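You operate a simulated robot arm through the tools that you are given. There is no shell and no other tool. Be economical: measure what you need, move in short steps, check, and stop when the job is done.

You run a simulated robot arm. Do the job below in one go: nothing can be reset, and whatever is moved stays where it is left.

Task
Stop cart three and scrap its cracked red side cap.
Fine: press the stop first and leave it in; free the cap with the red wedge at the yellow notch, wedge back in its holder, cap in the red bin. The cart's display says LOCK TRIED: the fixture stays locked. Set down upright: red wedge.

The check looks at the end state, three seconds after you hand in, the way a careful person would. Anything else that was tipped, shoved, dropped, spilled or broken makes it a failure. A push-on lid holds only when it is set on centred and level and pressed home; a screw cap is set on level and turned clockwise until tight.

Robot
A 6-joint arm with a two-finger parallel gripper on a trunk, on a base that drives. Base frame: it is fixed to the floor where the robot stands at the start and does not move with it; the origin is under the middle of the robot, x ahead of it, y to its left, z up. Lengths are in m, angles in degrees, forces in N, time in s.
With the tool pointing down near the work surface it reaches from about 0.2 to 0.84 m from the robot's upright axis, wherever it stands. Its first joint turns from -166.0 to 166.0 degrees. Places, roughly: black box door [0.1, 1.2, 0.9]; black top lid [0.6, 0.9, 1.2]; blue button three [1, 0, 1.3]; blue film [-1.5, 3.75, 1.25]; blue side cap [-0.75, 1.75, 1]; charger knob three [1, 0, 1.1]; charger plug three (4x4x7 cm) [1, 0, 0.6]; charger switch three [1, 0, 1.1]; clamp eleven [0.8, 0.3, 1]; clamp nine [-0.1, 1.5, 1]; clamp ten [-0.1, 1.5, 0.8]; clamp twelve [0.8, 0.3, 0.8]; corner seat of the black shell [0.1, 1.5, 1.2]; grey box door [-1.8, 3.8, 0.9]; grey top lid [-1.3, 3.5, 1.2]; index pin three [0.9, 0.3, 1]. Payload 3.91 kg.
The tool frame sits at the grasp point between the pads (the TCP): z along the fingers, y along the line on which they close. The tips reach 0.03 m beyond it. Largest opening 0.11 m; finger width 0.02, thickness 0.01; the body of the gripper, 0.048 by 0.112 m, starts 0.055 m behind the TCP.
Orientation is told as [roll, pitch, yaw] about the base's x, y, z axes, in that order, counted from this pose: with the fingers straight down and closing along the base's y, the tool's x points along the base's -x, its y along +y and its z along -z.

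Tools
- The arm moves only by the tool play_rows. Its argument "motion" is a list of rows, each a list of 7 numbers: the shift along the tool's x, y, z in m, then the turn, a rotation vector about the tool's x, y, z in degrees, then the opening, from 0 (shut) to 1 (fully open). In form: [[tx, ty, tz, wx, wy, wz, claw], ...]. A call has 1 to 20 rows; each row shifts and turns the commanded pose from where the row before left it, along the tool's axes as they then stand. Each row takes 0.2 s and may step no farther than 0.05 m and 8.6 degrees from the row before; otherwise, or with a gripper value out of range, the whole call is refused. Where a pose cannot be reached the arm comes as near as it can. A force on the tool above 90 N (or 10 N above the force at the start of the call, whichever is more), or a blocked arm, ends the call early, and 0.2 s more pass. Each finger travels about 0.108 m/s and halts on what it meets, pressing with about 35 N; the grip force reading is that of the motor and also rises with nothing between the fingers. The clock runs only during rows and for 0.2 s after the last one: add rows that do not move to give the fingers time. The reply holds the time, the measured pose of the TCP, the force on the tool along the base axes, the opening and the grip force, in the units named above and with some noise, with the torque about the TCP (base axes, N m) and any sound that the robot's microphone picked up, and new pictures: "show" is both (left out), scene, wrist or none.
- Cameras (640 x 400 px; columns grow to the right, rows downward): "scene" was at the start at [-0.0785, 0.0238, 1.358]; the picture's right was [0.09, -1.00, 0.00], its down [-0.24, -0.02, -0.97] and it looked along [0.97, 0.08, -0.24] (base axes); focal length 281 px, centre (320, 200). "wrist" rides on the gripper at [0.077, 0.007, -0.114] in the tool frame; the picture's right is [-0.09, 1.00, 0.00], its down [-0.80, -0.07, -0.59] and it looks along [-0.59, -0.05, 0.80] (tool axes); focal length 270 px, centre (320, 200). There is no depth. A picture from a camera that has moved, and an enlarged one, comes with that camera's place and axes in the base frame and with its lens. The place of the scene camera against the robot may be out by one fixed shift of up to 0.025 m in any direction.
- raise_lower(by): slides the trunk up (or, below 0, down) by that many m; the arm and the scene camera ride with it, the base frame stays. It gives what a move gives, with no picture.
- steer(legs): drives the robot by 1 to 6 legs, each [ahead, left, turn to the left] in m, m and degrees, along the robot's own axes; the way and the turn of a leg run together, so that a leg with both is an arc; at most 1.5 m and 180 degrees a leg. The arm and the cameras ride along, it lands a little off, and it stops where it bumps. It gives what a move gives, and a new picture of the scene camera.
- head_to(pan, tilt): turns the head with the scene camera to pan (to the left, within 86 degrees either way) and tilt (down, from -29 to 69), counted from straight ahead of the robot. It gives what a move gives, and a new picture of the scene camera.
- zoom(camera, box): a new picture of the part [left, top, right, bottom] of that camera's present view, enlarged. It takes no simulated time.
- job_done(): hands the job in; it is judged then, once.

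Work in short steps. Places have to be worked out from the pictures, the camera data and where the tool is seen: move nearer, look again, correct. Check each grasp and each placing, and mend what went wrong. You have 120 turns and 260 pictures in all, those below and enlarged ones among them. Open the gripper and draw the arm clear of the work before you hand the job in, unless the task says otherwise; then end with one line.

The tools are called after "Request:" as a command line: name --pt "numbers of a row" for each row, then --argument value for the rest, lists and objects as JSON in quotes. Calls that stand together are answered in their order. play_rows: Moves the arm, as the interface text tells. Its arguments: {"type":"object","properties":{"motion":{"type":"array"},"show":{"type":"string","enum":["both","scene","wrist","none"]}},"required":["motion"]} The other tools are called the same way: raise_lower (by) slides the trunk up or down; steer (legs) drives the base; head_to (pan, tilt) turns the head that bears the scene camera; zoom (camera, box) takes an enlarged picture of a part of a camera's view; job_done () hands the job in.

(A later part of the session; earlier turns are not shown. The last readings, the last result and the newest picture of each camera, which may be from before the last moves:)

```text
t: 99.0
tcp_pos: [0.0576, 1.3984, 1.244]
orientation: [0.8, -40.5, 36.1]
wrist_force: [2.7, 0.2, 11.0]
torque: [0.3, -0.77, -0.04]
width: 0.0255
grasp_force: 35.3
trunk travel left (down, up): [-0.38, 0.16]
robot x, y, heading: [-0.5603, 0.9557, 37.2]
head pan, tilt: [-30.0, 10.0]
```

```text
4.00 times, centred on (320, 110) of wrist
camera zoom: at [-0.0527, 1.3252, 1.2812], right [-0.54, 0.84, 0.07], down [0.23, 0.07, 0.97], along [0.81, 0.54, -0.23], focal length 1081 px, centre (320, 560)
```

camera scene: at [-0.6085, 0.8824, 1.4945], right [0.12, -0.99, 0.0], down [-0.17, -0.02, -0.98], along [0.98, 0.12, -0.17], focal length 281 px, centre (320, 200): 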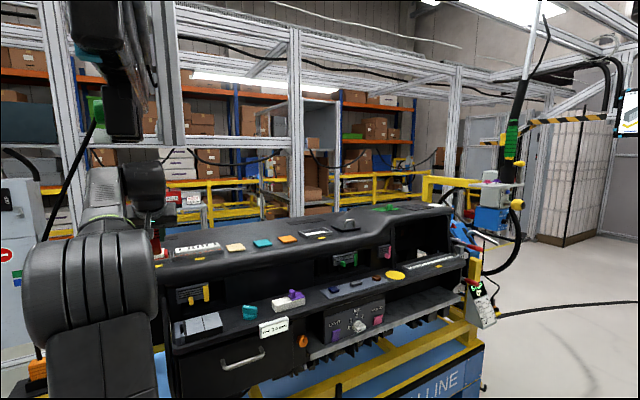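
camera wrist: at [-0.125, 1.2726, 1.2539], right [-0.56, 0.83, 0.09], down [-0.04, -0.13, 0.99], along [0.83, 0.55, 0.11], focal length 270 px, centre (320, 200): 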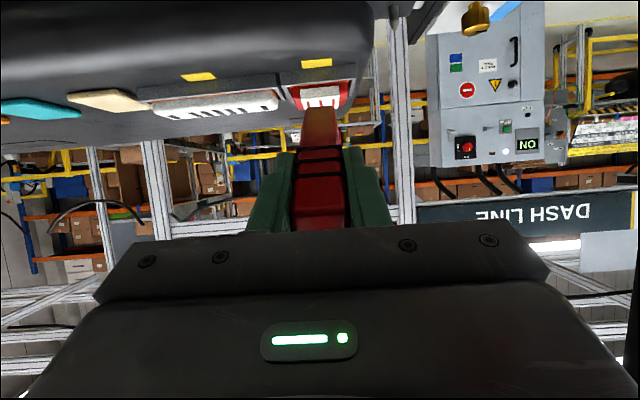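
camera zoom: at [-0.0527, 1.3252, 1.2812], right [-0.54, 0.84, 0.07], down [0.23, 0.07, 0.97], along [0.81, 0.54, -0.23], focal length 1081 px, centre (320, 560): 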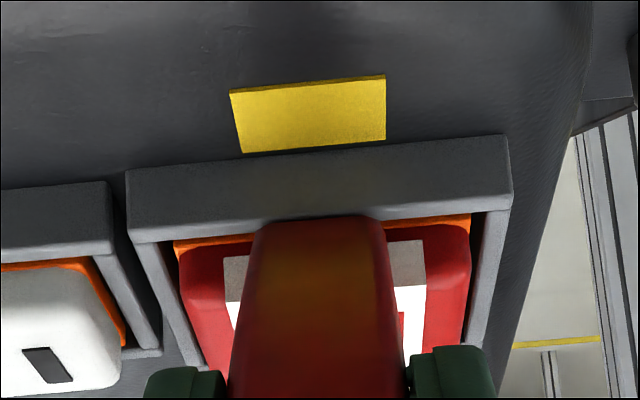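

Tip is on the rim/gap line with 11 N. Press down further.

Request:
play_rows --pt "0.0015 0 0.004 0 0 0 0" --pt "0.0015 0 0.004 0 0 0 0" --pt "0.0015 0 0.004 0 0 0 0" --pt "0.0015 0 0.004 0 0 0 0" --pt "0.0015 0 0.004 0 0 0 0" --show "none"

Request:
zoom --camera "wrist" --box '[240, 60, 400, 160]'

```text
t: 100.2
tcp_pos: [0.0542, 1.3975, 1.2369]
orientation: [0.8, -41.6, 36.0]
wrist_force: [-28.4, -19.0, 54.6]
torque: [0.62, -1.21, -0.11]
width: 0.0252
grasp_force: 35.0
trunk travel left (down, up): [-0.38, 0.16]
robot x, y, heading: [-0.5671, 0.9565, 37.3]
head pan, tilt: [-30.0, 10.0]
```

```text
4.00 times, centred on (320, 110) of wrist
camera zoom: at [-0.0569, 1.322, 1.2724], right [-0.54, 0.84, 0.07], down [0.21, 0.06, 0.98], along [0.81, 0.54, -0.21], focal length 1081 px, centre (320, 560)
```

zoom: 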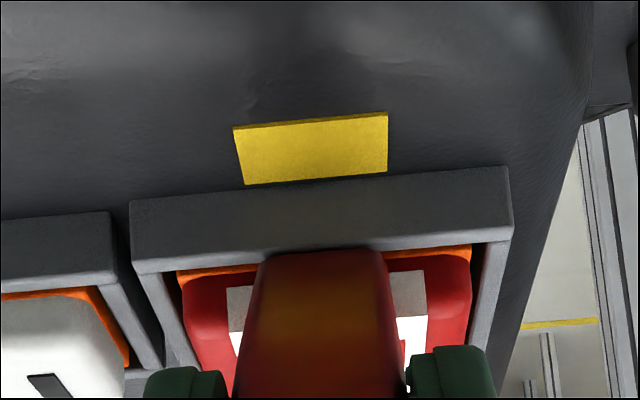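

Pressing down at the rim only reached 55 N with no entry. The yellow pad is exactly wedge-wide, so I'll try the tip on the yellow pad in front of the wall: lift, back off, lower onto yellow.

Request:
play_rows --pt "-0.0193 0 -0.023 0 0 0 0" --pt "0.0138 0 -0.0116 0 0 0 0" --pt "0 0 0 0 0 0 0" --pt "0.0097 0 0.0115 0 0 0 0" --pt "0.0032 0 0.0038 0 0 0 0" --pt "0 0 0 0 0 0 0" --show "none"

Request:
zoom --camera "wrist" --box '[200, 60, 440, 240]'

```text
t: 101.5
tcp_pos: [0.0507, 1.3926, 1.2311]
orientation: [0.8, -40.2, 35.9]
wrist_force: [0.6, 0.7, -0.7]
torque: [0.01, -0.01, 0.01]
width: 0.0253
grasp_force: 35.2
trunk travel left (down, up): [-0.38, 0.16]
robot x, y, heading: [-0.5626, 0.953, 36.9]
head pan, tilt: [-30.0, 10.0]
```

```text
2.22 times, centred on (320, 150) of wrist
camera zoom: at [-0.06, 1.319, 1.2686], right [-0.54, 0.84, 0.07], down [0.23, 0.07, 0.97], along [0.81, 0.54, -0.23], focal length 601 px, centre (320, 311)
```

zoom: 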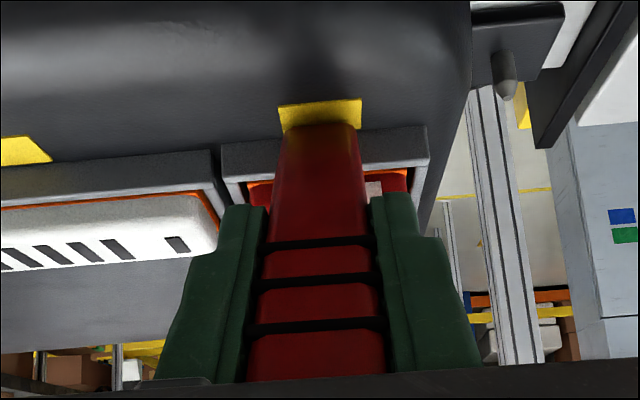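

No slip since. The tip is over the yellow pad, just before the wall. Lower slowly to contact.

Request:
play_rows --pt "0.0019 0 0.0023 0 0 0 0" --pt "0.0019 0 0.0023 0 0 0 0" --pt "0.0019 0 0.0023 0 0 0 0" --pt "0.0019 0 0.0023 0 0 0 0" --pt "0 0 0 0 0 0 0" --show "none"

Request:
zoom --camera "wrist" --box '[240, 60, 400, 160]'

```text
t: 102.8
tcp_pos: [0.0457, 1.3897, 1.226]
orientation: [0.8, -40.7, 36.0]
wrist_force: [-8.4, -6.5, 33.5]
torque: [0.68, -1.22, -0.1]
width: 0.0255
grasp_force: 35.0
trunk travel left (down, up): [-0.38, 0.16]
robot x, y, heading: [-0.5618, 0.9571, 37.3]
head pan, tilt: [-30.0, 10.0]
```

```text
4.00 times, centred on (320, 110) of wrist
camera zoom: at [-0.0648, 1.3157, 1.2614], right [-0.54, 0.84, 0.07], down [0.23, 0.07, 0.97], along [0.81, 0.54, -0.22], focal length 1081 px, centre (320, 560)
```

zoom: 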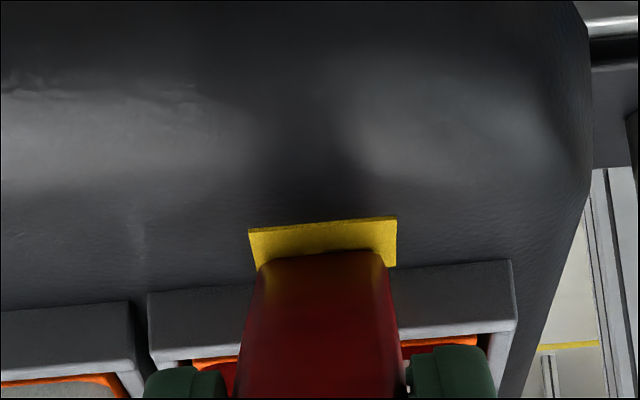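

Contact with the yellow pad. Push forward toward the frame wall.

Request:
play_rows --pt "-0.0031 0 0.0026 0 0 0 0" --pt "-0.0031 0 0.0026 0 0 0 0" --pt "-0.0031 0 0.0026 0 0 0 0" --pt "-0.0031 0 0.0026 0 0 0 0" --pt "-0.0031 0 0.0026 0 0 0 0" --show "none"

Request:
zoom --camera "wrist" --box '[240, 60, 400, 160]'

```text
t: 104.0
tcp_pos: [0.0544, 1.3971, 1.2337]
orientation: [0.9, -41.0, 36.1]
wrist_force: [-42.3, -30.8, 41.8]
torque: [-1.09, 1.03, -0.23]
width: 0.0258
grasp_force: 35.0
trunk travel left (down, up): [-0.38, 0.16]
robot x, y, heading: [-0.5651, 0.9571, 37.0]
head pan, tilt: [-30.0, 10.0]
```

```text
4.00 times, centred on (320, 110) of wrist
camera zoom: at [-0.0555, 1.3227, 1.2673], right [-0.54, 0.84, 0.07], down [0.22, 0.06, 0.97], along [0.81, 0.54, -0.22], focal length 1081 px, centre (320, 560)
```

zoom: 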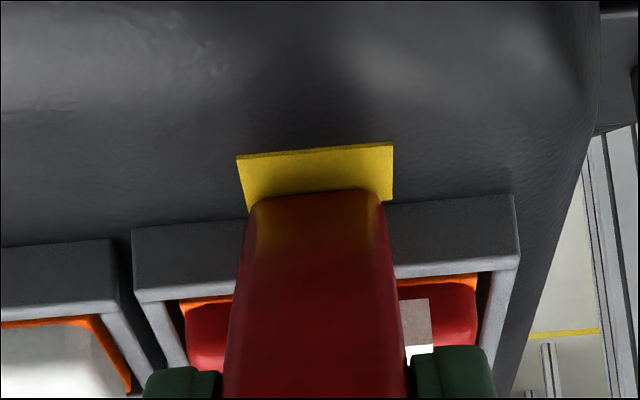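

At the wall base on the yellow pad, ~50 N, no click. Now lever: lower the handle about the tip.

Request:
play_rows --pt "0.0097 0 0 0 -5 0 0" --pt "0.0097 0 0 0 -5 0 0" --pt "0.0097 0 0 0 -5 0 0" --pt "0.0097 0 0 0 -5 0 0" --show "none"

Request:
zoom --camera "wrist" --box '[240, 60, 400, 160]'

```text
t: 105.0
tcp_pos: [0.0358, 1.3832, 1.2059]
orientation: [1.5, -61.4, 35.3]
wrist_force: [-38.9, -33.4, 42.4]
torque: [0.34, -1.24, -0.54]
width: 0.0255
grasp_force: 35.0
trunk travel left (down, up): [-0.38, 0.16]
robot x, y, heading: [-0.5617, 0.9598, 37.1]
head pan, tilt: [-30.0, 10.0]
```

```text
4.00 times, centred on (320, 110) of wrist
camera zoom: at [-0.0783, 1.307, 1.1916], right [-0.56, 0.82, 0.09], down [-0.06, -0.15, 0.99], along [0.83, 0.55, 0.13], focal length 1081 px, centre (320, 560)
```

zoom: 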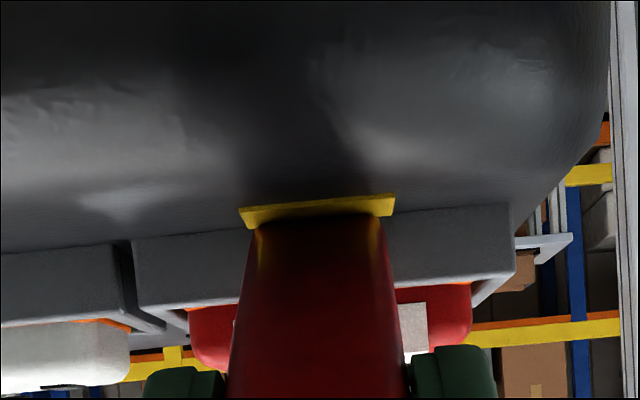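

No release. I need to know the blade's real thickness; I'll retract and hold the wedge out to the left where the head camera can see it from the side.

Request:
play_rows --pt "-0.01 0 -0.03 0 0 0 0" --pt "-0.01 0 -0.05 0 0 0 0" --pt "0 0 -0.05 0 0 0 0" --pt "0 0.03 -0.04 0 0 0 0" --pt "0 0.05 -0.02 0 0 0 0" --pt "0 0.05 -0.02 0 0 0 0" --pt "0 0.05 -0.02 0 0 0 0" --pt "0 0.05 0 0 0 0 0" --pt "0 0 0 0 0 0 0" --show "none"

Request:
head_to --pan 40 --tilt 20

```text
refused: row 2 steps farther than a row can; nothing moved
```

```text
t: 106.4
tcp_pos: [0.0342, 1.3827, 1.2045]
orientation: [1.4, -61.1, 35.2]
wrist_force: [-41.0, -34.4, 41.5]
torque: [0.34, -1.17, -0.57]
width: 0.0253
grasp_force: 35.1
trunk travel left (down, up): [-0.38, 0.16]
robot x, y, heading: [-0.5612, 0.9591, 37.2]
head pan, tilt: [40.0, 20.0]
camera scene: at [-0.6913, 0.9528, 1.4772], right [0.97, -0.22, 0.01], down [-0.07, -0.33, -0.94], along [0.21, 0.92, -0.33], focal length 281 px, centre (320, 200)
```

scene: 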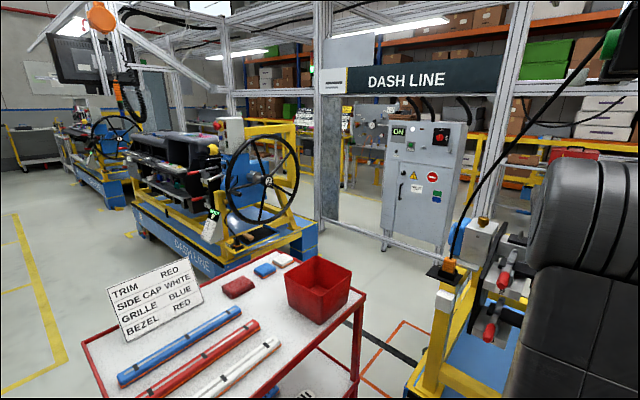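

Request:
play_rows --pt "-0.01 0 -0.03 0 0 0 0" --pt "-0.01 0 -0.04 0 0 0 0" --pt "0 0 -0.045 0 0 0 0" --pt "0 0.03 -0.035 0 0 0 0" --pt "0 0.045 -0.015 0 0 0 0" --pt "0 0.045 -0.015 0 0 0 0" --pt "0 0.045 -0.015 0 0 0 0" --pt "0 0.045 0 0 0 0 0" --pt "0 0 0 0 0 0 0" --show "scene"

```text
t: 108.4
tcp_pos: [-0.2077, 1.4625, 1.3088]
orientation: [1.3, -60.2, 35.4]
wrist_force: [0.0, 0.3, -0.8]
torque: [-0.04, 0.01, -0.01]
width: 0.0255
grasp_force: 35.2
trunk travel left (down, up): [-0.38, 0.16]
robot x, y, heading: [-0.5665, 0.9575, 37.1]
head pan, tilt: [40.0, 20.0]
camera scene: at [-0.6801, 0.9618, 1.4782], right [0.97, -0.22, 0.0], down [-0.08, -0.33, -0.94], along [0.21, 0.92, -0.34], focal length 281 px, centre (320, 200)
```

scene: 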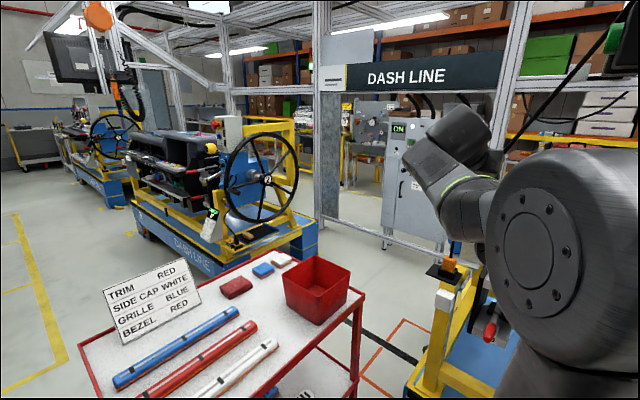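

Request:
play_rows --pt "0.0205 0 -0.0359 0 0 0 0" --pt "0.0205 0 -0.0359 0 0 0 0" --pt "0.0205 0 -0.0359 0 0 0 0" --pt "0 0 0 -7.38 0 -4.22 0" --pt "0 0 0 -7.38 0 -4.22 0" --pt "0 0 0 -7.38 0 -4.22 0" --pt "0 0 0 -7.38 0 -4.22 0" --pt "0 0 0 -7.38 0 -4.22 0" --pt "0 0 0 -7.38 0 -4.22 0" --pt "0 0 0 -7.38 0 -4.22 0" --pt "0 0 0 0 0 0 0" --show "scene"

```text
t: 110.8
tcp_pos: [-0.3083, 1.3891, 1.3084]
orientation: [0.9, -60.8, 95.4]
wrist_force: [-0.7, 0.1, -0.7]
torque: [-0.06, -0.02, 0.04]
width: 0.0256
grasp_force: 34.7
trunk travel left (down, up): [-0.38, 0.16]
robot x, y, heading: [-0.5606, 0.9575, 37.0]
head pan, tilt: [40.0, 20.0]
camera scene: at [-0.68, 0.9617, 1.4782], right [0.97, -0.22, 0.0], down [-0.08, -0.33, -0.94], along [0.21, 0.92, -0.34], focal length 281 px, centre (320, 200)
```

scene: 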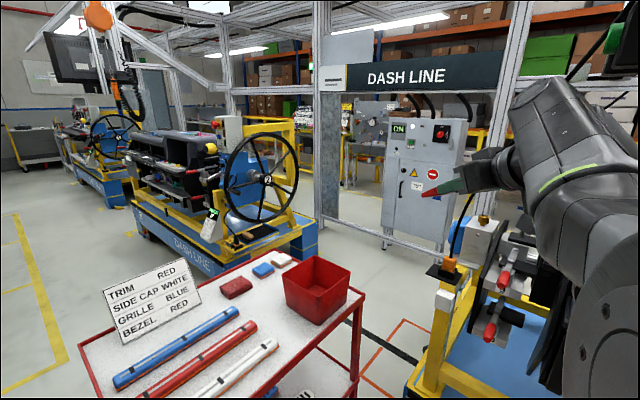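

Request:
zoom --camera "scene" --box '[400, 140, 520, 215]'

```text
5.33 times, centred on (460, 178) of scene
camera zoom: at [-0.68, 0.9617, 1.4782], right [0.97, -0.22, 0.0], down [-0.08, -0.33, -0.94], along [0.21, 0.92, -0.34], focal length 1498 px, centre (-427, 320)
```

zoom: 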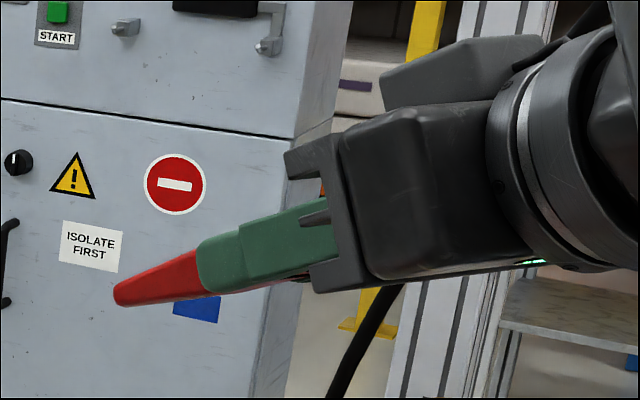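

The blade tip is blunt (~7 mm), so it can't fit a thin gap. An identical empty seat on the dash may show how the notch is shaped; zoom on that.

Request:
head_to --pan -30 --tilt 15

Request:
zoom --camera "scene" --box '[160, 150, 360, 260]'

Request:
zoom --camera "scene" --box '[295, 190, 345, 220]'

```text
t: 112.2
tcp_pos: [-0.3066, 1.3882, 1.3061]
orientation: [0.9, -60.7, 95.3]
wrist_force: [-0.5, -0.6, -1.0]
torque: [-0.01, -0.04, 0.01]
width: 0.0253
grasp_force: 35.4
trunk travel left (down, up): [-0.38, 0.16]
robot x, y, heading: [-0.5609, 0.9588, 37.3]
head pan, tilt: [-30.0, 15.0]
camera scene: at [-0.6081, 0.8825, 1.4863], right [0.12, -0.99, 0.0], down [-0.26, -0.03, -0.97], along [0.96, 0.12, -0.26], focal length 281 px, centre (320, 200)
```

scene: 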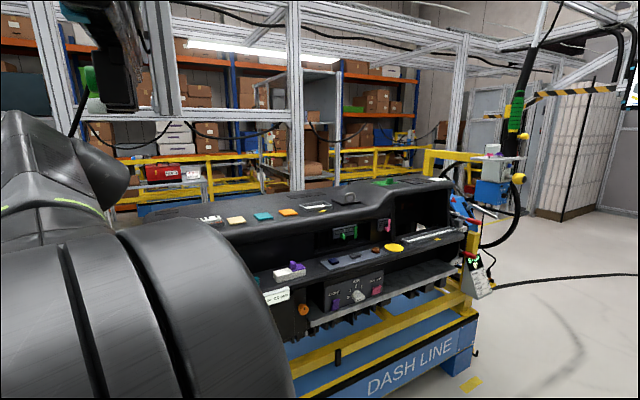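

```text
3.20 times, centred on (260, 205) of scene
camera zoom: at [-0.6081, 0.8825, 1.4863], right [0.12, -0.99, 0.0], down [-0.26, -0.03, -0.97], along [0.96, 0.12, -0.26], focal length 899 px, centre (512, 184)
```

zoom: 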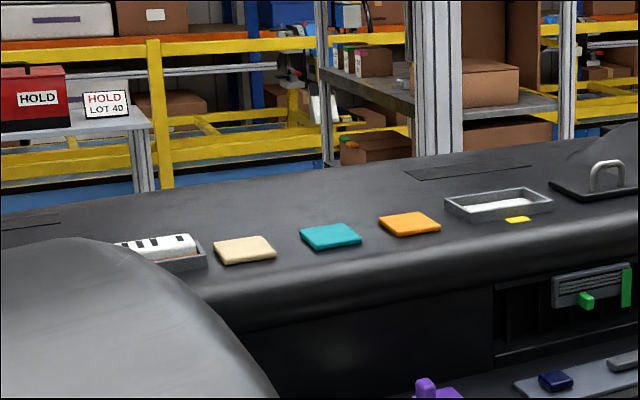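

```text
12.80 times, centred on (320, 205) of scene
camera zoom: at [-0.6081, 0.8825, 1.4863], right [0.12, -0.99, 0.0], down [-0.26, -0.03, -0.97], along [0.96, 0.12, -0.26], focal length 3596 px, centre (320, 136)
```

zoom: 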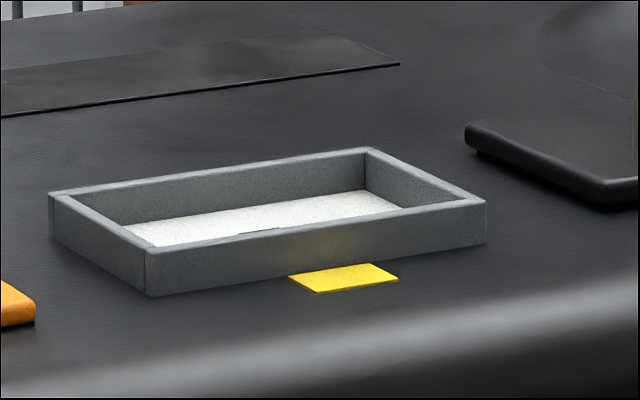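

The seats are plain frames; the yellow mark just shows where to pry. So: tip over the wall against the cap edge, then lever over the wall. Retrace my path back to the approach pose.

Request:
play_rows --pt "0 0 0 7.38 0 4.22 0" --pt "0 0 0 7.38 0 4.22 0" --pt "0 0 0 7.38 0 4.22 0" --pt "0 0 0 7.38 0 4.22 0" --pt "0 0 0 7.38 0 4.22 0" --pt "0 0 0 7.38 0 4.22 0" --pt "0 0 0 7.38 0 4.22 0" --pt "-0.0205 0 0.0359 0 0 0 0" --pt "-0.0205 0 0.0359 0 0 0 0" --pt "-0.0205 0 0.0359 0 0 0 0" --pt "0 -0.045 0 0 0 0 0" --pt "0 -0.045 0 0 0 0 0" --pt "0 -0.045 0 0 0 0 0" --pt "0 -0.045 0 0 0 0 0" --pt "0 -0.03 0 0 0 0 0" --pt "0 0 0 0 0 0 0" --show "none"

```text
t: 115.6
tcp_pos: [-0.0805, 1.2935, 1.3057]
orientation: [1.3, -60.2, 35.4]
wrist_force: [-0.5, -0.5, 0.1]
torque: [-0.03, 0.01, 0.03]
width: 0.0256
grasp_force: 34.9
trunk travel left (down, up): [-0.38, 0.16]
robot x, y, heading: [-0.5645, 0.9572, 37.0]
head pan, tilt: [-30.0, 15.0]
```

Request:
play_rows --pt "-0.015 0 0.026 0 5 0 0" --pt "-0.0172 0 0.0246 0 5 0 0" --pt "-0.0193 0 0.023 0 5 0 0" --pt "-0.0212 0 0.0212 0 5 0 0" --pt "-0.0029 0 0.0331 0 0 0 0" --pt "-0.0029 0 0.0331 0 0 0 0" --pt "0 0 0 0 0 0 0" --pt "0.0033 0 0.0103 0 0 0 0" --pt "-0.0005 0 0.0056 0 0 0 0" --pt "0 0 0 0 0 0 0" --show "none"

Request:
zoom --camera "wrist" --box '[240, 60, 400, 160]'

```text
t: 117.8
tcp_pos: [0.0566, 1.3989, 1.2465]
orientation: [0.7, -40.1, 36.1]
wrist_force: [-5.0, -3.3, 3.3]
torque: [-0.22, 0.23, -0.05]
width: 0.0254
grasp_force: 34.8
trunk travel left (down, up): [-0.38, 0.16]
robot x, y, heading: [-0.5653, 0.9587, 37.1]
head pan, tilt: [-30.0, 15.0]
```

```text
4.00 times, centred on (320, 110) of wrist
camera zoom: at [-0.0533, 1.325, 1.2823], right [-0.54, 0.84, 0.07], down [0.23, 0.07, 0.97], along [0.81, 0.54, -0.23], focal length 1081 px, centre (320, 560)
```

zoom: 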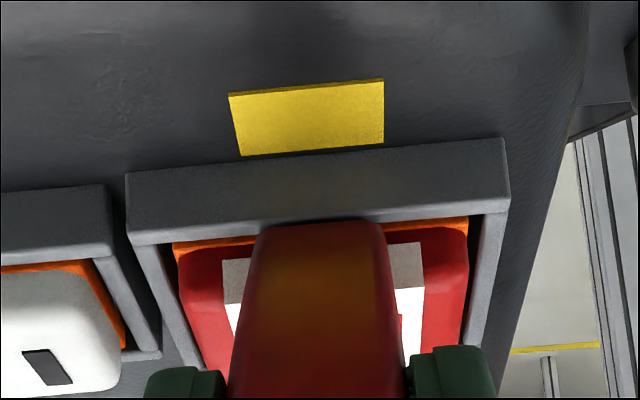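

Tip touches the cap edge above the wall. Push in a little and lever the handle down about the tip.

Request:
play_rows --pt "0 0 0.004 0 0 0 0" --pt "0 0 0.004 0 0 0 0" --pt "0.0097 0 0.001 0 -5 0 0" --pt "0.0097 0 0.001 0 -5 0 0" --pt "0.0097 0 0.001 0 -5 0 0" --pt "0.0097 0 0.001 0 -5 0 0" --pt "0.0097 0 0.001 0 -5 0 0" --show "none"

Request:
zoom --camera "wrist" --box '[240, 60, 400, 160]'

```text
t: 119.4
tcp_pos: [0.0372, 1.3828, 1.204]
orientation: [1.6, -65.5, 35.0]
wrist_force: [-18.2, -11.2, 21.1]
torque: [0.82, -1.24, 0.03]
width: 0.0255
grasp_force: 34.9
trunk travel left (down, up): [-0.38, 0.16]
robot x, y, heading: [-0.5626, 0.9566, 37.2]
head pan, tilt: [-30.0, 15.0]
```

```text
4.00 times, centred on (320, 110) of wrist
camera zoom: at [-0.0769, 1.308, 1.18], right [-0.56, 0.82, 0.09], down [-0.12, -0.19, 0.97], along [0.82, 0.54, 0.21], focal length 1081 px, centre (320, 560)
```

zoom: 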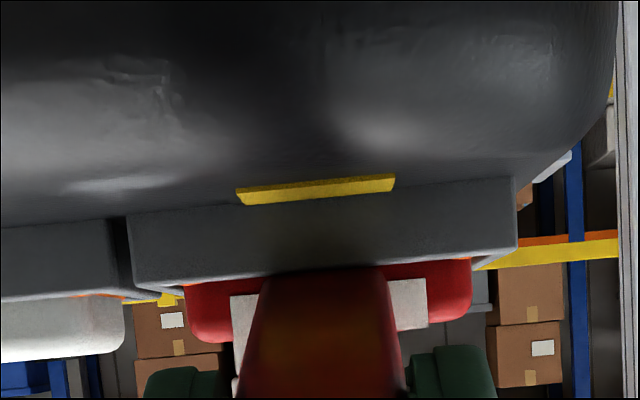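

Request:
play_rows --pt "0.0105 0 0.003 0 -5 0 0" --pt "0.0105 0 0.003 0 -5 0 0" --pt "0.0105 0 0.003 0 -5 0 0" --pt "0 0 0.004 0 0 0 0" --show "none"

Request:
zoom --camera "wrist" --box '[240, 60, 400, 160]'

```text
t: 120.4
tcp_pos: [0.039, 1.381, 1.1995]
orientation: [0.3, -69.5, 35.2]
wrist_force: [-53.7, -19.2, 4.8]
torque: [-0.25, 0.82, 1.68]
width: 0.0259
grasp_force: 35.0
out of reach, approached as far as the arm can: row 1, 2, 3
trunk travel left (down, up): [-0.38, 0.16]
robot x, y, heading: [-0.5633, 0.96, 37.3]
head pan, tilt: [-30.0, 15.0]
```

```text
4.00 times, centred on (320, 110) of wrist
camera zoom: at [-0.0742, 1.3079, 1.1673], right [-0.55, 0.83, 0.09], down [-0.18, -0.22, 0.96], along [0.81, 0.51, 0.27], focal length 1081 px, centre (320, 560)
```

zoom: 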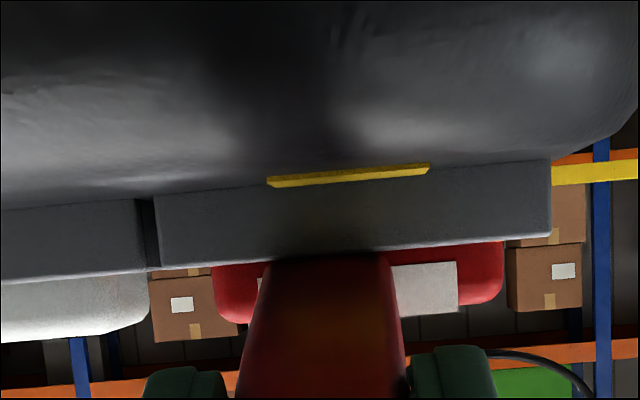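

No release yet. Try lifting: keep pressing the tip against the cap's front edge and raise it, so the cap's front is dragged up.

Request:
play_rows --pt "-0.0037 0 -0.0004 0 0 0 0" --pt "-0.0037 0 -0.0004 0 0 0 0" --pt "-0.0037 0 -0.0004 0 0 0 0" --pt "-0.0037 0 -0.0004 0 0 0 0" --pt "-0.0037 0 -0.0004 0 0 0 0" --show "none"

Request:
zoom --camera "wrist" --box '[200, 60, 440, 240]'

```text
t: 121.6
tcp_pos: [0.0458, 1.3825, 1.2174]
orientation: [0.5, -69.6, 35.0]
wrist_force: [-49.4, -18.7, 5.3]
torque: [-0.57, 1.6, 1.36]
width: 0.0259
grasp_force: 34.5
trunk travel left (down, up): [-0.38, 0.16]
robot x, y, heading: [-0.5609, 0.9566, 37.1]
head pan, tilt: [-30.0, 15.0]
```

```text
2.22 times, centred on (320, 150) of wrist
camera zoom: at [-0.068, 1.3104, 1.1848], right [-0.55, 0.83, 0.09], down [-0.18, -0.22, 0.96], along [0.81, 0.51, 0.27], focal length 601 px, centre (320, 311)
```

zoom: 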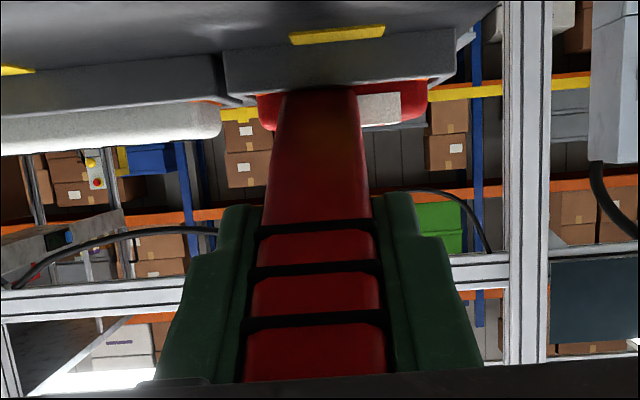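

No release with tilted prying; likely the wedge must go in near-vertically at the notch. To do that clear of the hanging monitor, I'll approach from further right (heading ~90°). Retract and bring the tool vertical first.

Request:
play_rows --pt "-0.005 0 -0.03 0 0 0 0" --pt "0 0 -0.045 0 0 0 0" --pt "0 0 -0.045 0 0 0 0" --pt "0 0 -0.04 0 0 0 0" --pt "0.0068 0 -0.0188 0 7.75 0 0" --pt "0.0094 0 -0.0177 0 7.75 0 0" --pt "0.0116 0 -0.0163 0 7.75 0 0" --pt "0.0136 0 -0.0146 0 7.75 0 0" --pt "0.0155 0 -0.0126 0 7.75 0 0" --pt "0.0171 0 -0.0103 0 7.75 0 0" --pt "0.0183 0 -0.008 0 7.75 0 0" --pt "0.0192 0 -0.0055 0 7.75 0 0" --pt "0.0198 0 -0.0028 0 7.5 0 0" --pt "0 0 0 0 0 0 0" --show "wrist"

```text
t: 124.6
tcp_pos: [-0.2149, 1.195, 1.2779]
orientation: [0.3, 0.4, 35.5]
wrist_force: [0.8, 0.6, -1.4]
torque: [0.0, 0.01, -0.04]
width: 0.0254
grasp_force: 35.0
trunk travel left (down, up): [-0.38, 0.16]
robot x, y, heading: [-0.5643, 0.9589, 36.9]
head pan, tilt: [-30.0, 15.0]
camera wrist: at [-0.2802, 1.1567, 1.3924], right [-0.51, 0.86, 0.0], down [0.7, 0.41, 0.59], along [0.51, 0.3, -0.81], focal length 270 px, centre (320, 200)
```

wrist: 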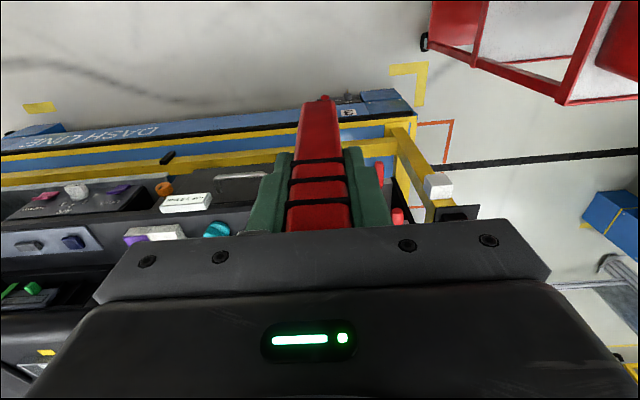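

The wedge is held with a ~4° tilt, fine. Turn to heading 90° here first, then translate right to stand in front of the seat from the right.

Request:
steer --legs '[[0, 0, 53], [-0.32, -0.66, 0]]'

Request:
head_to --pan 25 --tilt 5

```text
t: 130.9
tcp_pos: [0.1164, 1.0613, 1.2772]
orientation: [0.2, 0.3, 88.0]
wrist_force: [0.1, -0.6, -0.4]
torque: [0.02, 0.0, 0.02]
width: 0.0255
grasp_force: 34.9
trunk travel left (down, up): [-0.38, 0.16]
robot x, y, heading: [0.0957, 0.64, 89.6]
head pan, tilt: [-30.0, 15.0]
camera scene: at [0.1387, 0.5656, 1.4863], right [0.86, -0.5, 0.0], down [-0.13, -0.22, -0.97], along [0.49, 0.83, -0.26], focal length 281 px, centre (320, 200)
```

scene: 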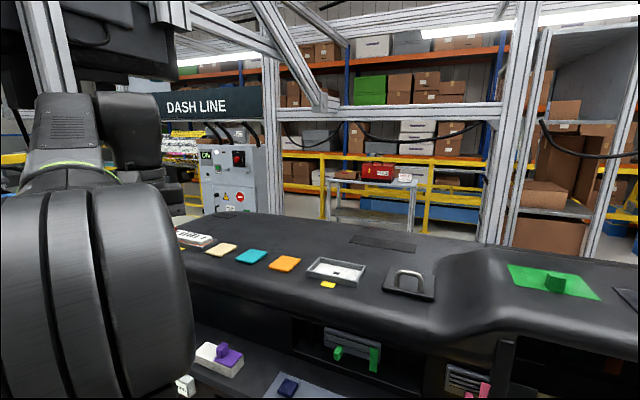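

```text
t: 132.2
tcp_pos: [0.1166, 1.0616, 1.2776]
orientation: [0.3, 0.3, 88.0]
wrist_force: [-0.2, -0.3, -1.1]
torque: [0.02, 0.01, 0.01]
width: 0.0252
grasp_force: 35.2
trunk travel left (down, up): [-0.38, 0.16]
robot x, y, heading: [0.0922, 0.6378, 89.8]
head pan, tilt: [25.0, 5.0]
camera scene: at [0.0531, 0.5686, 1.5025], right [0.91, 0.42, 0.0], down [0.04, -0.08, -1.0], along [-0.42, 0.91, -0.09], focal length 281 px, centre (320, 200)
```

scene: 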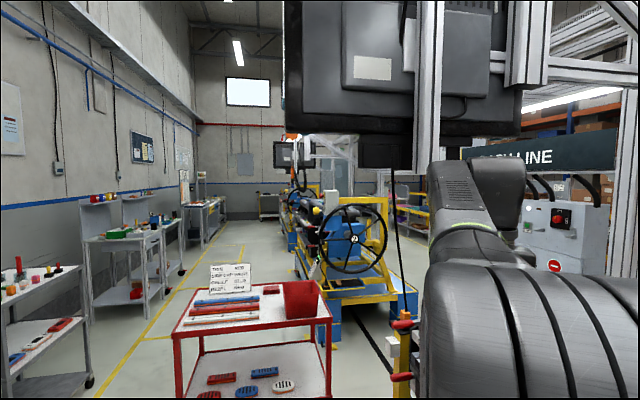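

From here I see the monitor panel's bottom is ~1.59, with only the post and a box down to ~1.51, left of my arm's line. I'll set tool yaw parallel to the seat wall (37°), tilt 20° from vertical, raise slightly.

Request:
play_rows --pt "0 0 -0.004 0 0 8.5 0" --pt "0 0 -0.004 0 0 8.5 0" --pt "0 0 -0.004 0 0 8.5 0" --pt "0 0 -0.004 0 0 8.5 0" --pt "0 0 -0.004 0 0 8.5 0" --pt "0 0 -0.004 0 0 8.5 0" --pt "0 0 0 0 -6.7 0 0" --pt "0 0 0 0 -6.7 0 0" --pt "0 0 0 0 -6.7 0 0" --pt "0 0 0 0 0 0 0" --show "wrist"

```text
t: 134.3
tcp_pos: [0.1173, 1.0615, 1.3012]
orientation: [-0.1, -19.8, 36.9]
wrist_force: [0.0, 0.5, -1.0]
torque: [0.04, 0.01, -0.03]
width: 0.0251
grasp_force: 34.7
trunk travel left (down, up): [-0.38, 0.16]
robot x, y, heading: [0.0949, 0.6429, 89.5]
head pan, tilt: [25.0, 5.0]
camera wrist: at [0.0244, 0.9998, 1.3826], right [-0.53, 0.85, 0.03], down [0.48, 0.28, 0.83], along [0.69, 0.46, -0.56], focal length 270 px, centre (320, 200)
```

wrist: 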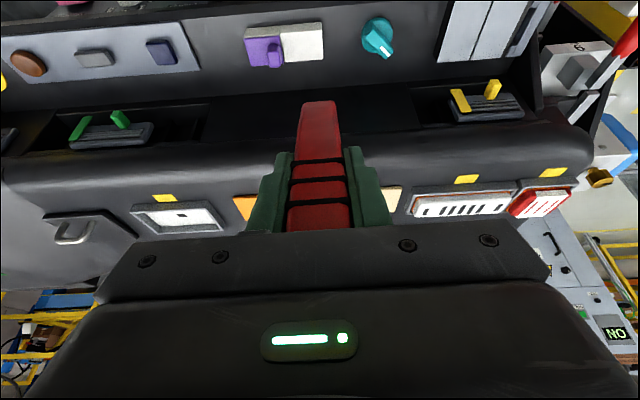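

Request:
play_rows --pt "-0.0201 0.0433 0.0073 0 0 0 0" --pt "-0.0201 0.0433 0.0073 0 0 0 0" --pt "-0.0201 0.0433 0.0073 0 0 0 0" --pt "-0.0201 0.0433 0.0073 0 0 0 0" --pt "-0.0201 0.0433 0.0073 0 0 0 0" --pt "-0.0201 0.0433 0.0073 0 0 0 0" --pt "-0.0201 0.0433 0.0073 0 0 0 0" --pt "0 0 0 0 0 0 0" --show "both"

Request:
zoom --camera "wrist" --box '[240, 60, 400, 160]'

```text
t: 136.2
tcp_pos: [0.0669, 1.3527, 1.2695]
orientation: [1.1, -20.7, 36.9]
wrist_force: [0.2, -0.6, 0.2]
torque: [0.05, -0.01, -0.01]
width: 0.0251
grasp_force: 34.8
out of reach, approached as far as the arm can: row 6, 7
trunk travel left (down, up): [-0.38, 0.16]
robot x, y, heading: [0.0937, 0.6411, 89.6]
head pan, tilt: [25.0, 5.0]
camera scene: at [0.0534, 0.566, 1.5025], right [0.91, 0.42, 0.0], down [0.04, -0.08, -1.0], along [-0.42, 0.91, -0.09], focal length 281 px, centre (320, 200)
camera wrist: at [-0.0261, 1.29, 1.3499], right [-0.54, 0.84, 0.05], down [0.48, 0.26, 0.84], along [0.69, 0.47, -0.54], focal length 270 px, centre (320, 200)
```

scene: 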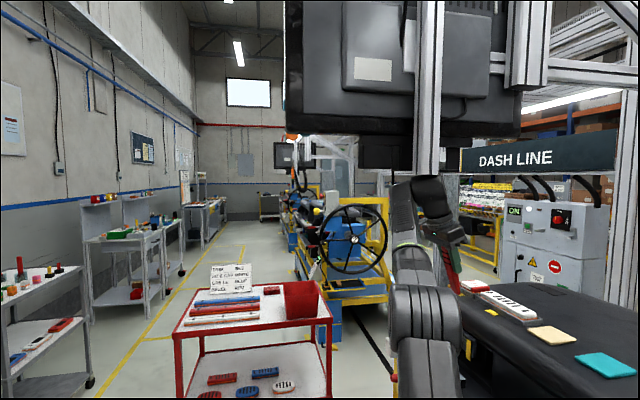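
wrist: 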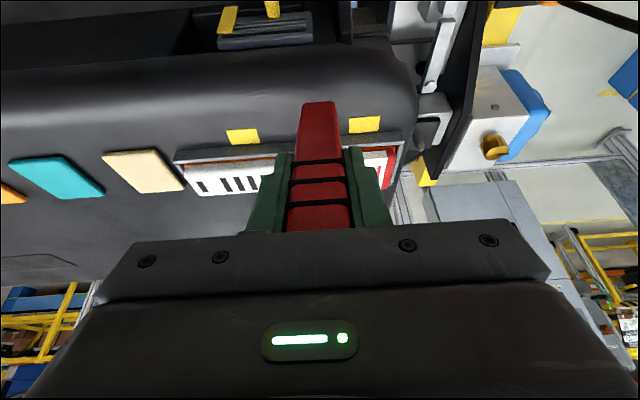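

```text
4.00 times, centred on (320, 110) of wrist
camera zoom: at [-0.0261, 1.29, 1.3499], right [-0.54, 0.84, 0.05], down [0.48, 0.26, 0.84], along [0.69, 0.47, -0.54], focal length 1081 px, centre (320, 560)
```

zoom: 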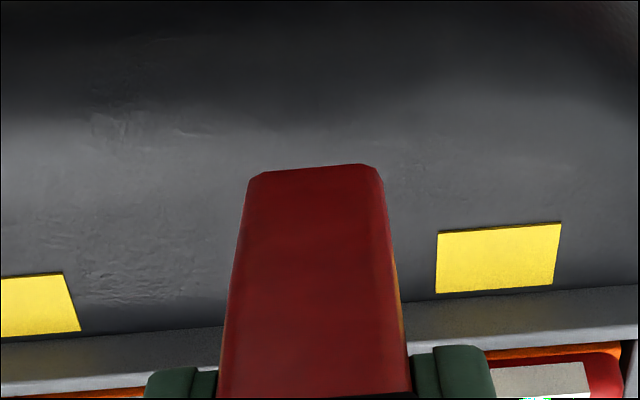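

The arm ran out of reach. Pull back and up, then drive the robot 0.1 m ahead.

Request:
play_rows --pt "0.047 0 -0.017 0 0 0 0" --pt "0.047 0 -0.017 0 0 0 0" --pt "0 0 0 0 0 0 0" --show "none"

Request:
steer --legs '[[0.1, 0, 0]]'

```text
t: 136.9
tcp_pos: [-0.0111, 1.2974, 1.2695]
orientation: [-0.1, -19.7, 37.0]
wrist_force: [-0.4, -0.2, -0.8]
torque: [-0.01, 0.0, -0.01]
width: 0.0255
grasp_force: 35.2
trunk travel left (down, up): [-0.38, 0.16]
robot x, y, heading: [0.0956, 0.6391, 89.9]
head pan, tilt: [25.0, 5.0]
```

```text
t: 138.1
tcp_pos: [-0.0088, 1.4001, 1.266]
orientation: [-0.4, -19.7, 37.0]
wrist_force: [-0.3, -0.1, 0.0]
torque: [0.01, 0.01, 0.02]
width: 0.0254
grasp_force: 35.3
trunk travel left (down, up): [-0.38, 0.16]
robot x, y, heading: [0.0955, 0.7414, 89.7]
head pan, tilt: [25.0, 5.0]
camera scene: at [0.0528, 0.6724, 1.5027], right [0.91, 0.42, 0.0], down [0.04, -0.08, -1.0], along [-0.41, 0.91, -0.09], focal length 281 px, centre (320, 200)
```

scene: 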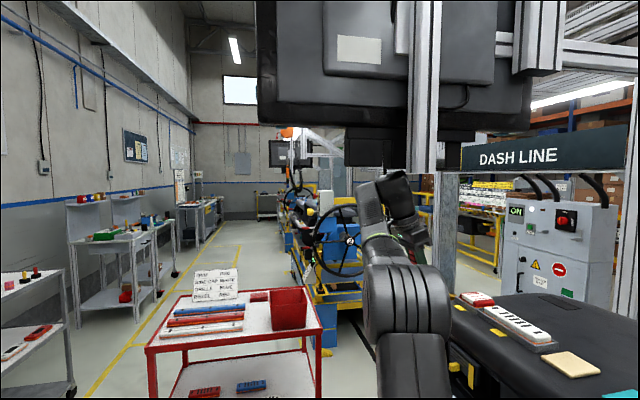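

The wrist here sits between the box and post — too tight for leaning this way. Reverse out, then re-orient so the lean is toward the robot (heading ~88°) with the blade rolled parallel to the wall.

Request:
steer --legs '[[-0.1, 0, 0]]'

Request:
play_rows --pt "0.03 -0.03 0 0 0 0 0" --pt "0.01 -0.045 0 0 0 0 0" --pt "0 -0.045 0 0 0 0 0" --pt "0 -0.045 0 0 0 0 0" --pt "0 0 0 0 6.67 0 0" --pt "0 0 0 0 6.67 0 0" --pt "0 0 0 0 6.67 0 0" --pt "0 0 0 0 0 -8.5 0" --pt "0 0 0 0 0 -8.5 0" --pt "0 0 0 0 0 -8.5 0" --pt "0 0 0 0 0 -8.5 0" --pt "0 0 0 0 0 -8.5 0" --pt "0 0 0 0 0 -8.5 0" --pt "0 0 0 0 0 0 0" --show "none"

```text
t: 139.2
tcp_pos: [-0.0106, 1.2972, 1.2685]
orientation: [-0.2, -19.6, 37.0]
wrist_force: [0.0, 0.0, -1.2]
torque: [0.03, 0.03, -0.03]
width: 0.0257
grasp_force: 35.2
trunk travel left (down, up): [-0.38, 0.16]
robot x, y, heading: [0.0942, 0.6389, 89.4]
head pan, tilt: [25.0, 5.0]
camera scene: at [0.0528, 0.5695, 1.5025], right [0.91, 0.42, 0.0], down [0.04, -0.08, -1.0], along [-0.42, 0.91, -0.09], focal length 281 px, centre (320, 200)
```

scene: 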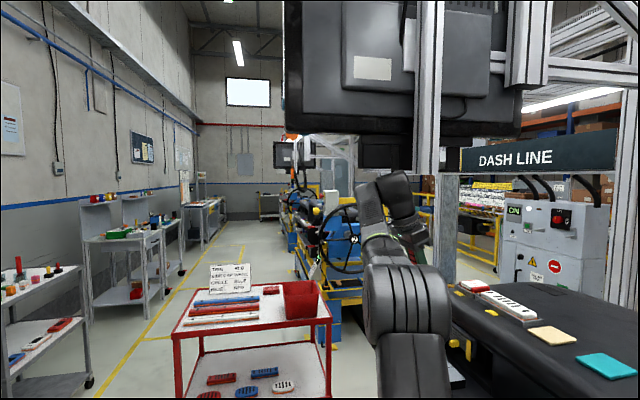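

```text
t: 142.2
tcp_pos: [0.0604, 1.144, 1.2545]
orientation: [0.2, 0.4, 88.0]
wrist_force: [0.6, -0.3, -1.4]
torque: [0.0, 0.0, 0.02]
width: 0.0254
grasp_force: 35.4
trunk travel left (down, up): [-0.38, 0.16]
robot x, y, heading: [0.0904, 0.6381, 89.9]
head pan, tilt: [25.0, 5.0]
```

Now raise, tilt 22° toward the robot, roll the blade 51° about its axis, then drive ahead 0.1 m.

Request:
play_rows --pt "0 0 -0.04 0 0 0 0" --pt "0 0 0 0 -5.5 0 0" --pt "0 0 0 0 -5.5 0 0" --pt "0 0 0 0 -5.5 0 0" --pt "0 0 0 0 -5.5 0 0" --pt "0 0 0 0 0 8.5 0" --pt "0 0 0 0 0 8.5 0" --pt "0 0 0 0 0 8.5 0" --pt "0 0 0 0 0 8.5 0" --pt "0 0 0 0 0 8.5 0" --pt "0 0 0 0 0 8.5 0" --pt "0 0 0 0 0 0 0" --show "none"

Request:
steer --legs '[[0.1, -0.02, 0]]'

Request:
zoom --camera "wrist" --box '[0, 0, 640, 400]'

```text
t: 144.8
tcp_pos: [0.0589, 1.1424, 1.2893]
orientation: [17.2, -13.2, 34.8]
wrist_force: [0.4, 0.2, -0.3]
torque: [-0.04, 0.0, -0.02]
width: 0.0254
grasp_force: 35.1
out of reach, approached as far as the arm can: row 1
trunk travel left (down, up): [-0.38, 0.16]
robot x, y, heading: [0.0961, 0.6417, 89.5]
head pan, tilt: [25.0, 5.0]
```

```text
t: 146.0
tcp_pos: [0.0801, 1.243, 1.2875]
orientation: [17.1, -13.2, 34.9]
wrist_force: [-0.7, 0.6, -0.8]
torque: [-0.03, -0.02, 0.01]
width: 0.0255
grasp_force: 35.2
trunk travel left (down, up): [-0.38, 0.16]
robot x, y, heading: [0.1157, 0.7389, 89.7]
head pan, tilt: [25.0, 5.0]
camera scene: at [0.0735, 0.6698, 1.5026], right [0.91, 0.42, 0.0], down [0.04, -0.08, -1.0], along [-0.42, 0.91, -0.09], focal length 281 px, centre (320, 200)
```

scene: 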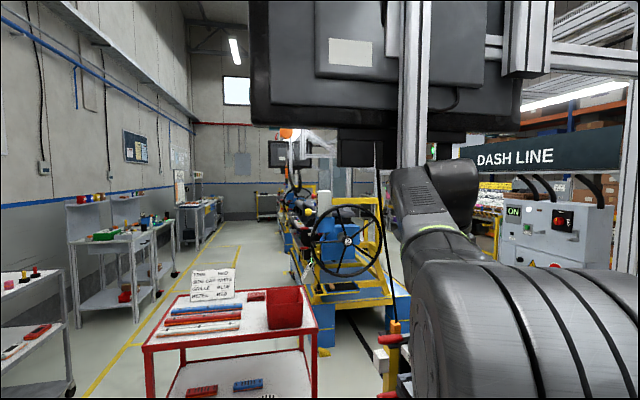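

```text
1.00 times, centred on (320, 200) of wrist
camera zoom: at [0.0134, 1.163, 1.3786], right [-0.53, 0.79, 0.31], down [0.68, 0.18, 0.72], along [0.51, 0.59, -0.63], focal length 270 px, centre (320, 200)
```

zoom: 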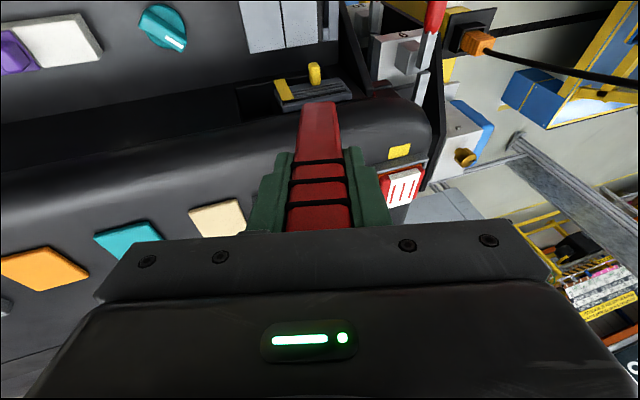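

Request:
play_rows --pt "-0.0275 0.0223 0.0122 0 0 0 0" --pt "-0.0275 0.0223 0.0122 0 0 0 0" --pt "-0.0275 0.0223 0.0122 0 0 0 0" --pt "0 0 0 0 0 0 0" --show "scene"

Request:
zoom --camera "wrist" --box '[220, 60, 420, 185]'

```text
t: 147.0
tcp_pos: [0.1048, 1.3518, 1.2932]
orientation: [17.2, -13.2, 34.9]
wrist_force: [0.0, 0.2, -0.7]
torque: [0.06, 0.0, 0.0]
width: 0.0254
grasp_force: 34.6
trunk travel left (down, up): [-0.38, 0.16]
robot x, y, heading: [0.1116, 0.7391, 89.7]
head pan, tilt: [25.0, 5.0]
camera scene: at [0.0734, 0.6689, 1.5025], right [0.91, 0.42, 0.0], down [0.04, -0.08, -1.0], along [-0.42, 0.91, -0.09], focal length 281 px, centre (320, 200)
```

scene: 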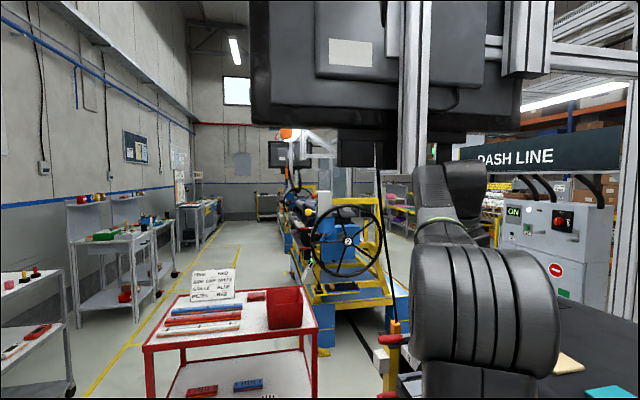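

```text
3.20 times, centred on (320, 122) of wrist
camera zoom: at [0.038, 1.2721, 1.3829], right [-0.53, 0.79, 0.31], down [0.68, 0.17, 0.72], along [0.51, 0.59, -0.63], focal length 865 px, centre (320, 448)
```

zoom: 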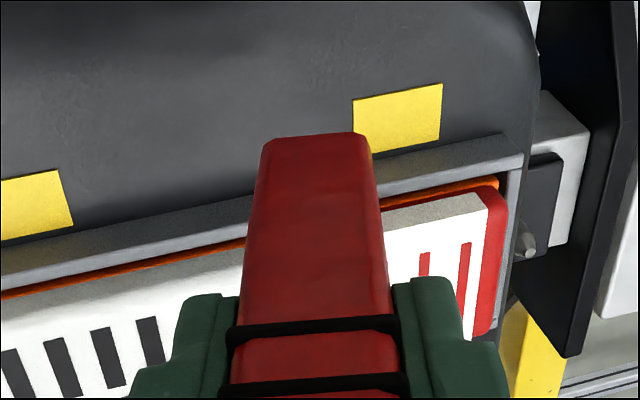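

Clear, steep view. Yellow mark centre is ≈(0.093, 1.433), tip at (0.099, 1.393, 1.178). Move over the yellow mark and descend.

Request:
play_rows --pt "-0.0189 0.036 0.0161 0 0 0 0" --pt "0 0 0 0 0 0 0" --pt "0.0047 -0.0058 0.0185 0 0 0 0" --pt "0.0009 -0.0012 0.0037 0 0 0 0" --pt "0 0 0 0 0 0 0" --show "none"

Request:
zoom --camera "wrist" --box '[220, 60, 420, 185]'

```text
t: 148.2
tcp_pos: [0.0986, 1.3953, 1.2689]
orientation: [17.2, -13.2, 35.0]
wrist_force: [0.0, -0.4, -0.4]
torque: [0.0, 0.02, 0.03]
width: 0.0252
grasp_force: 35.2
trunk travel left (down, up): [-0.38, 0.16]
robot x, y, heading: [0.1131, 0.7403, 89.4]
head pan, tilt: [25.0, 5.0]
```

```text
3.20 times, centred on (320, 122) of wrist
camera zoom: at [0.0328, 1.315, 1.359], right [-0.53, 0.79, 0.31], down [0.68, 0.17, 0.72], along [0.51, 0.59, -0.63], focal length 865 px, centre (320, 448)
```

zoom: 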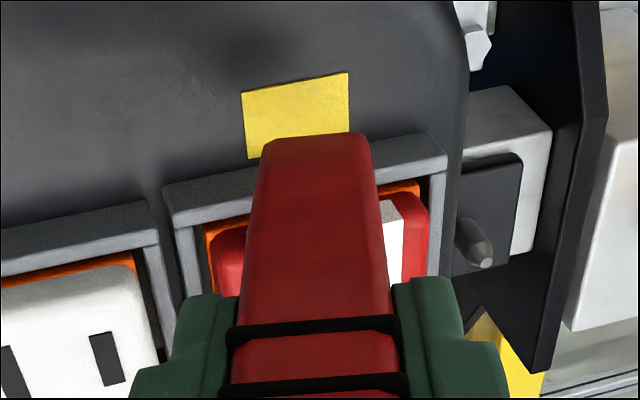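

Tip is over the yellow's wall-side edge. Press down.

Request:
play_rows --pt "0.0009 -0.0012 0.0037 0 0 0 0" --pt "0.0009 -0.0012 0.0037 0 0 0 0" --pt "0.0009 -0.0012 0.0037 0 0 0 0" --pt "0.0009 -0.0012 0.0037 0 0 0 0" --pt "0.0009 -0.0012 0.0037 0 0 0 0" --pt "0 0 0 0 0 0 0" --show "none"

Request:
zoom --camera "wrist" --box '[220, 60, 420, 185]'

```text
t: 149.6
tcp_pos: [0.0993, 1.3933, 1.25]
orientation: [17.4, -13.5, 34.8]
wrist_force: [-1.0, 1.3, 9.3]
torque: [0.28, 0.13, 0.04]
width: 0.0254
grasp_force: 35.3
trunk travel left (down, up): [-0.38, 0.16]
robot x, y, heading: [0.1141, 0.74, 89.6]
head pan, tilt: [25.0, 5.0]
```

```text
3.20 times, centred on (320, 122) of wrist
camera zoom: at [0.0329, 1.3136, 1.3399], right [-0.53, 0.79, 0.31], down [0.68, 0.17, 0.72], along [0.51, 0.59, -0.63], focal length 865 px, centre (320, 448)
```

zoom: 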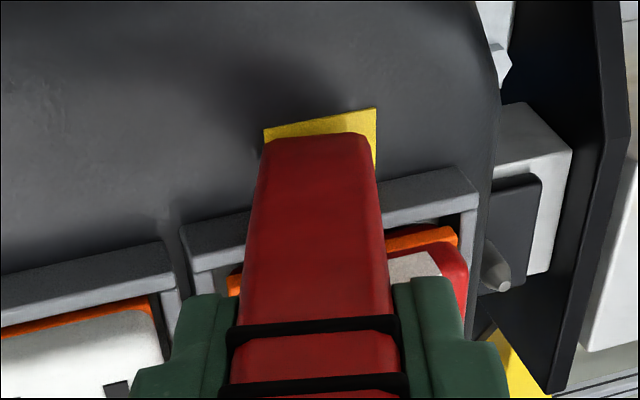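

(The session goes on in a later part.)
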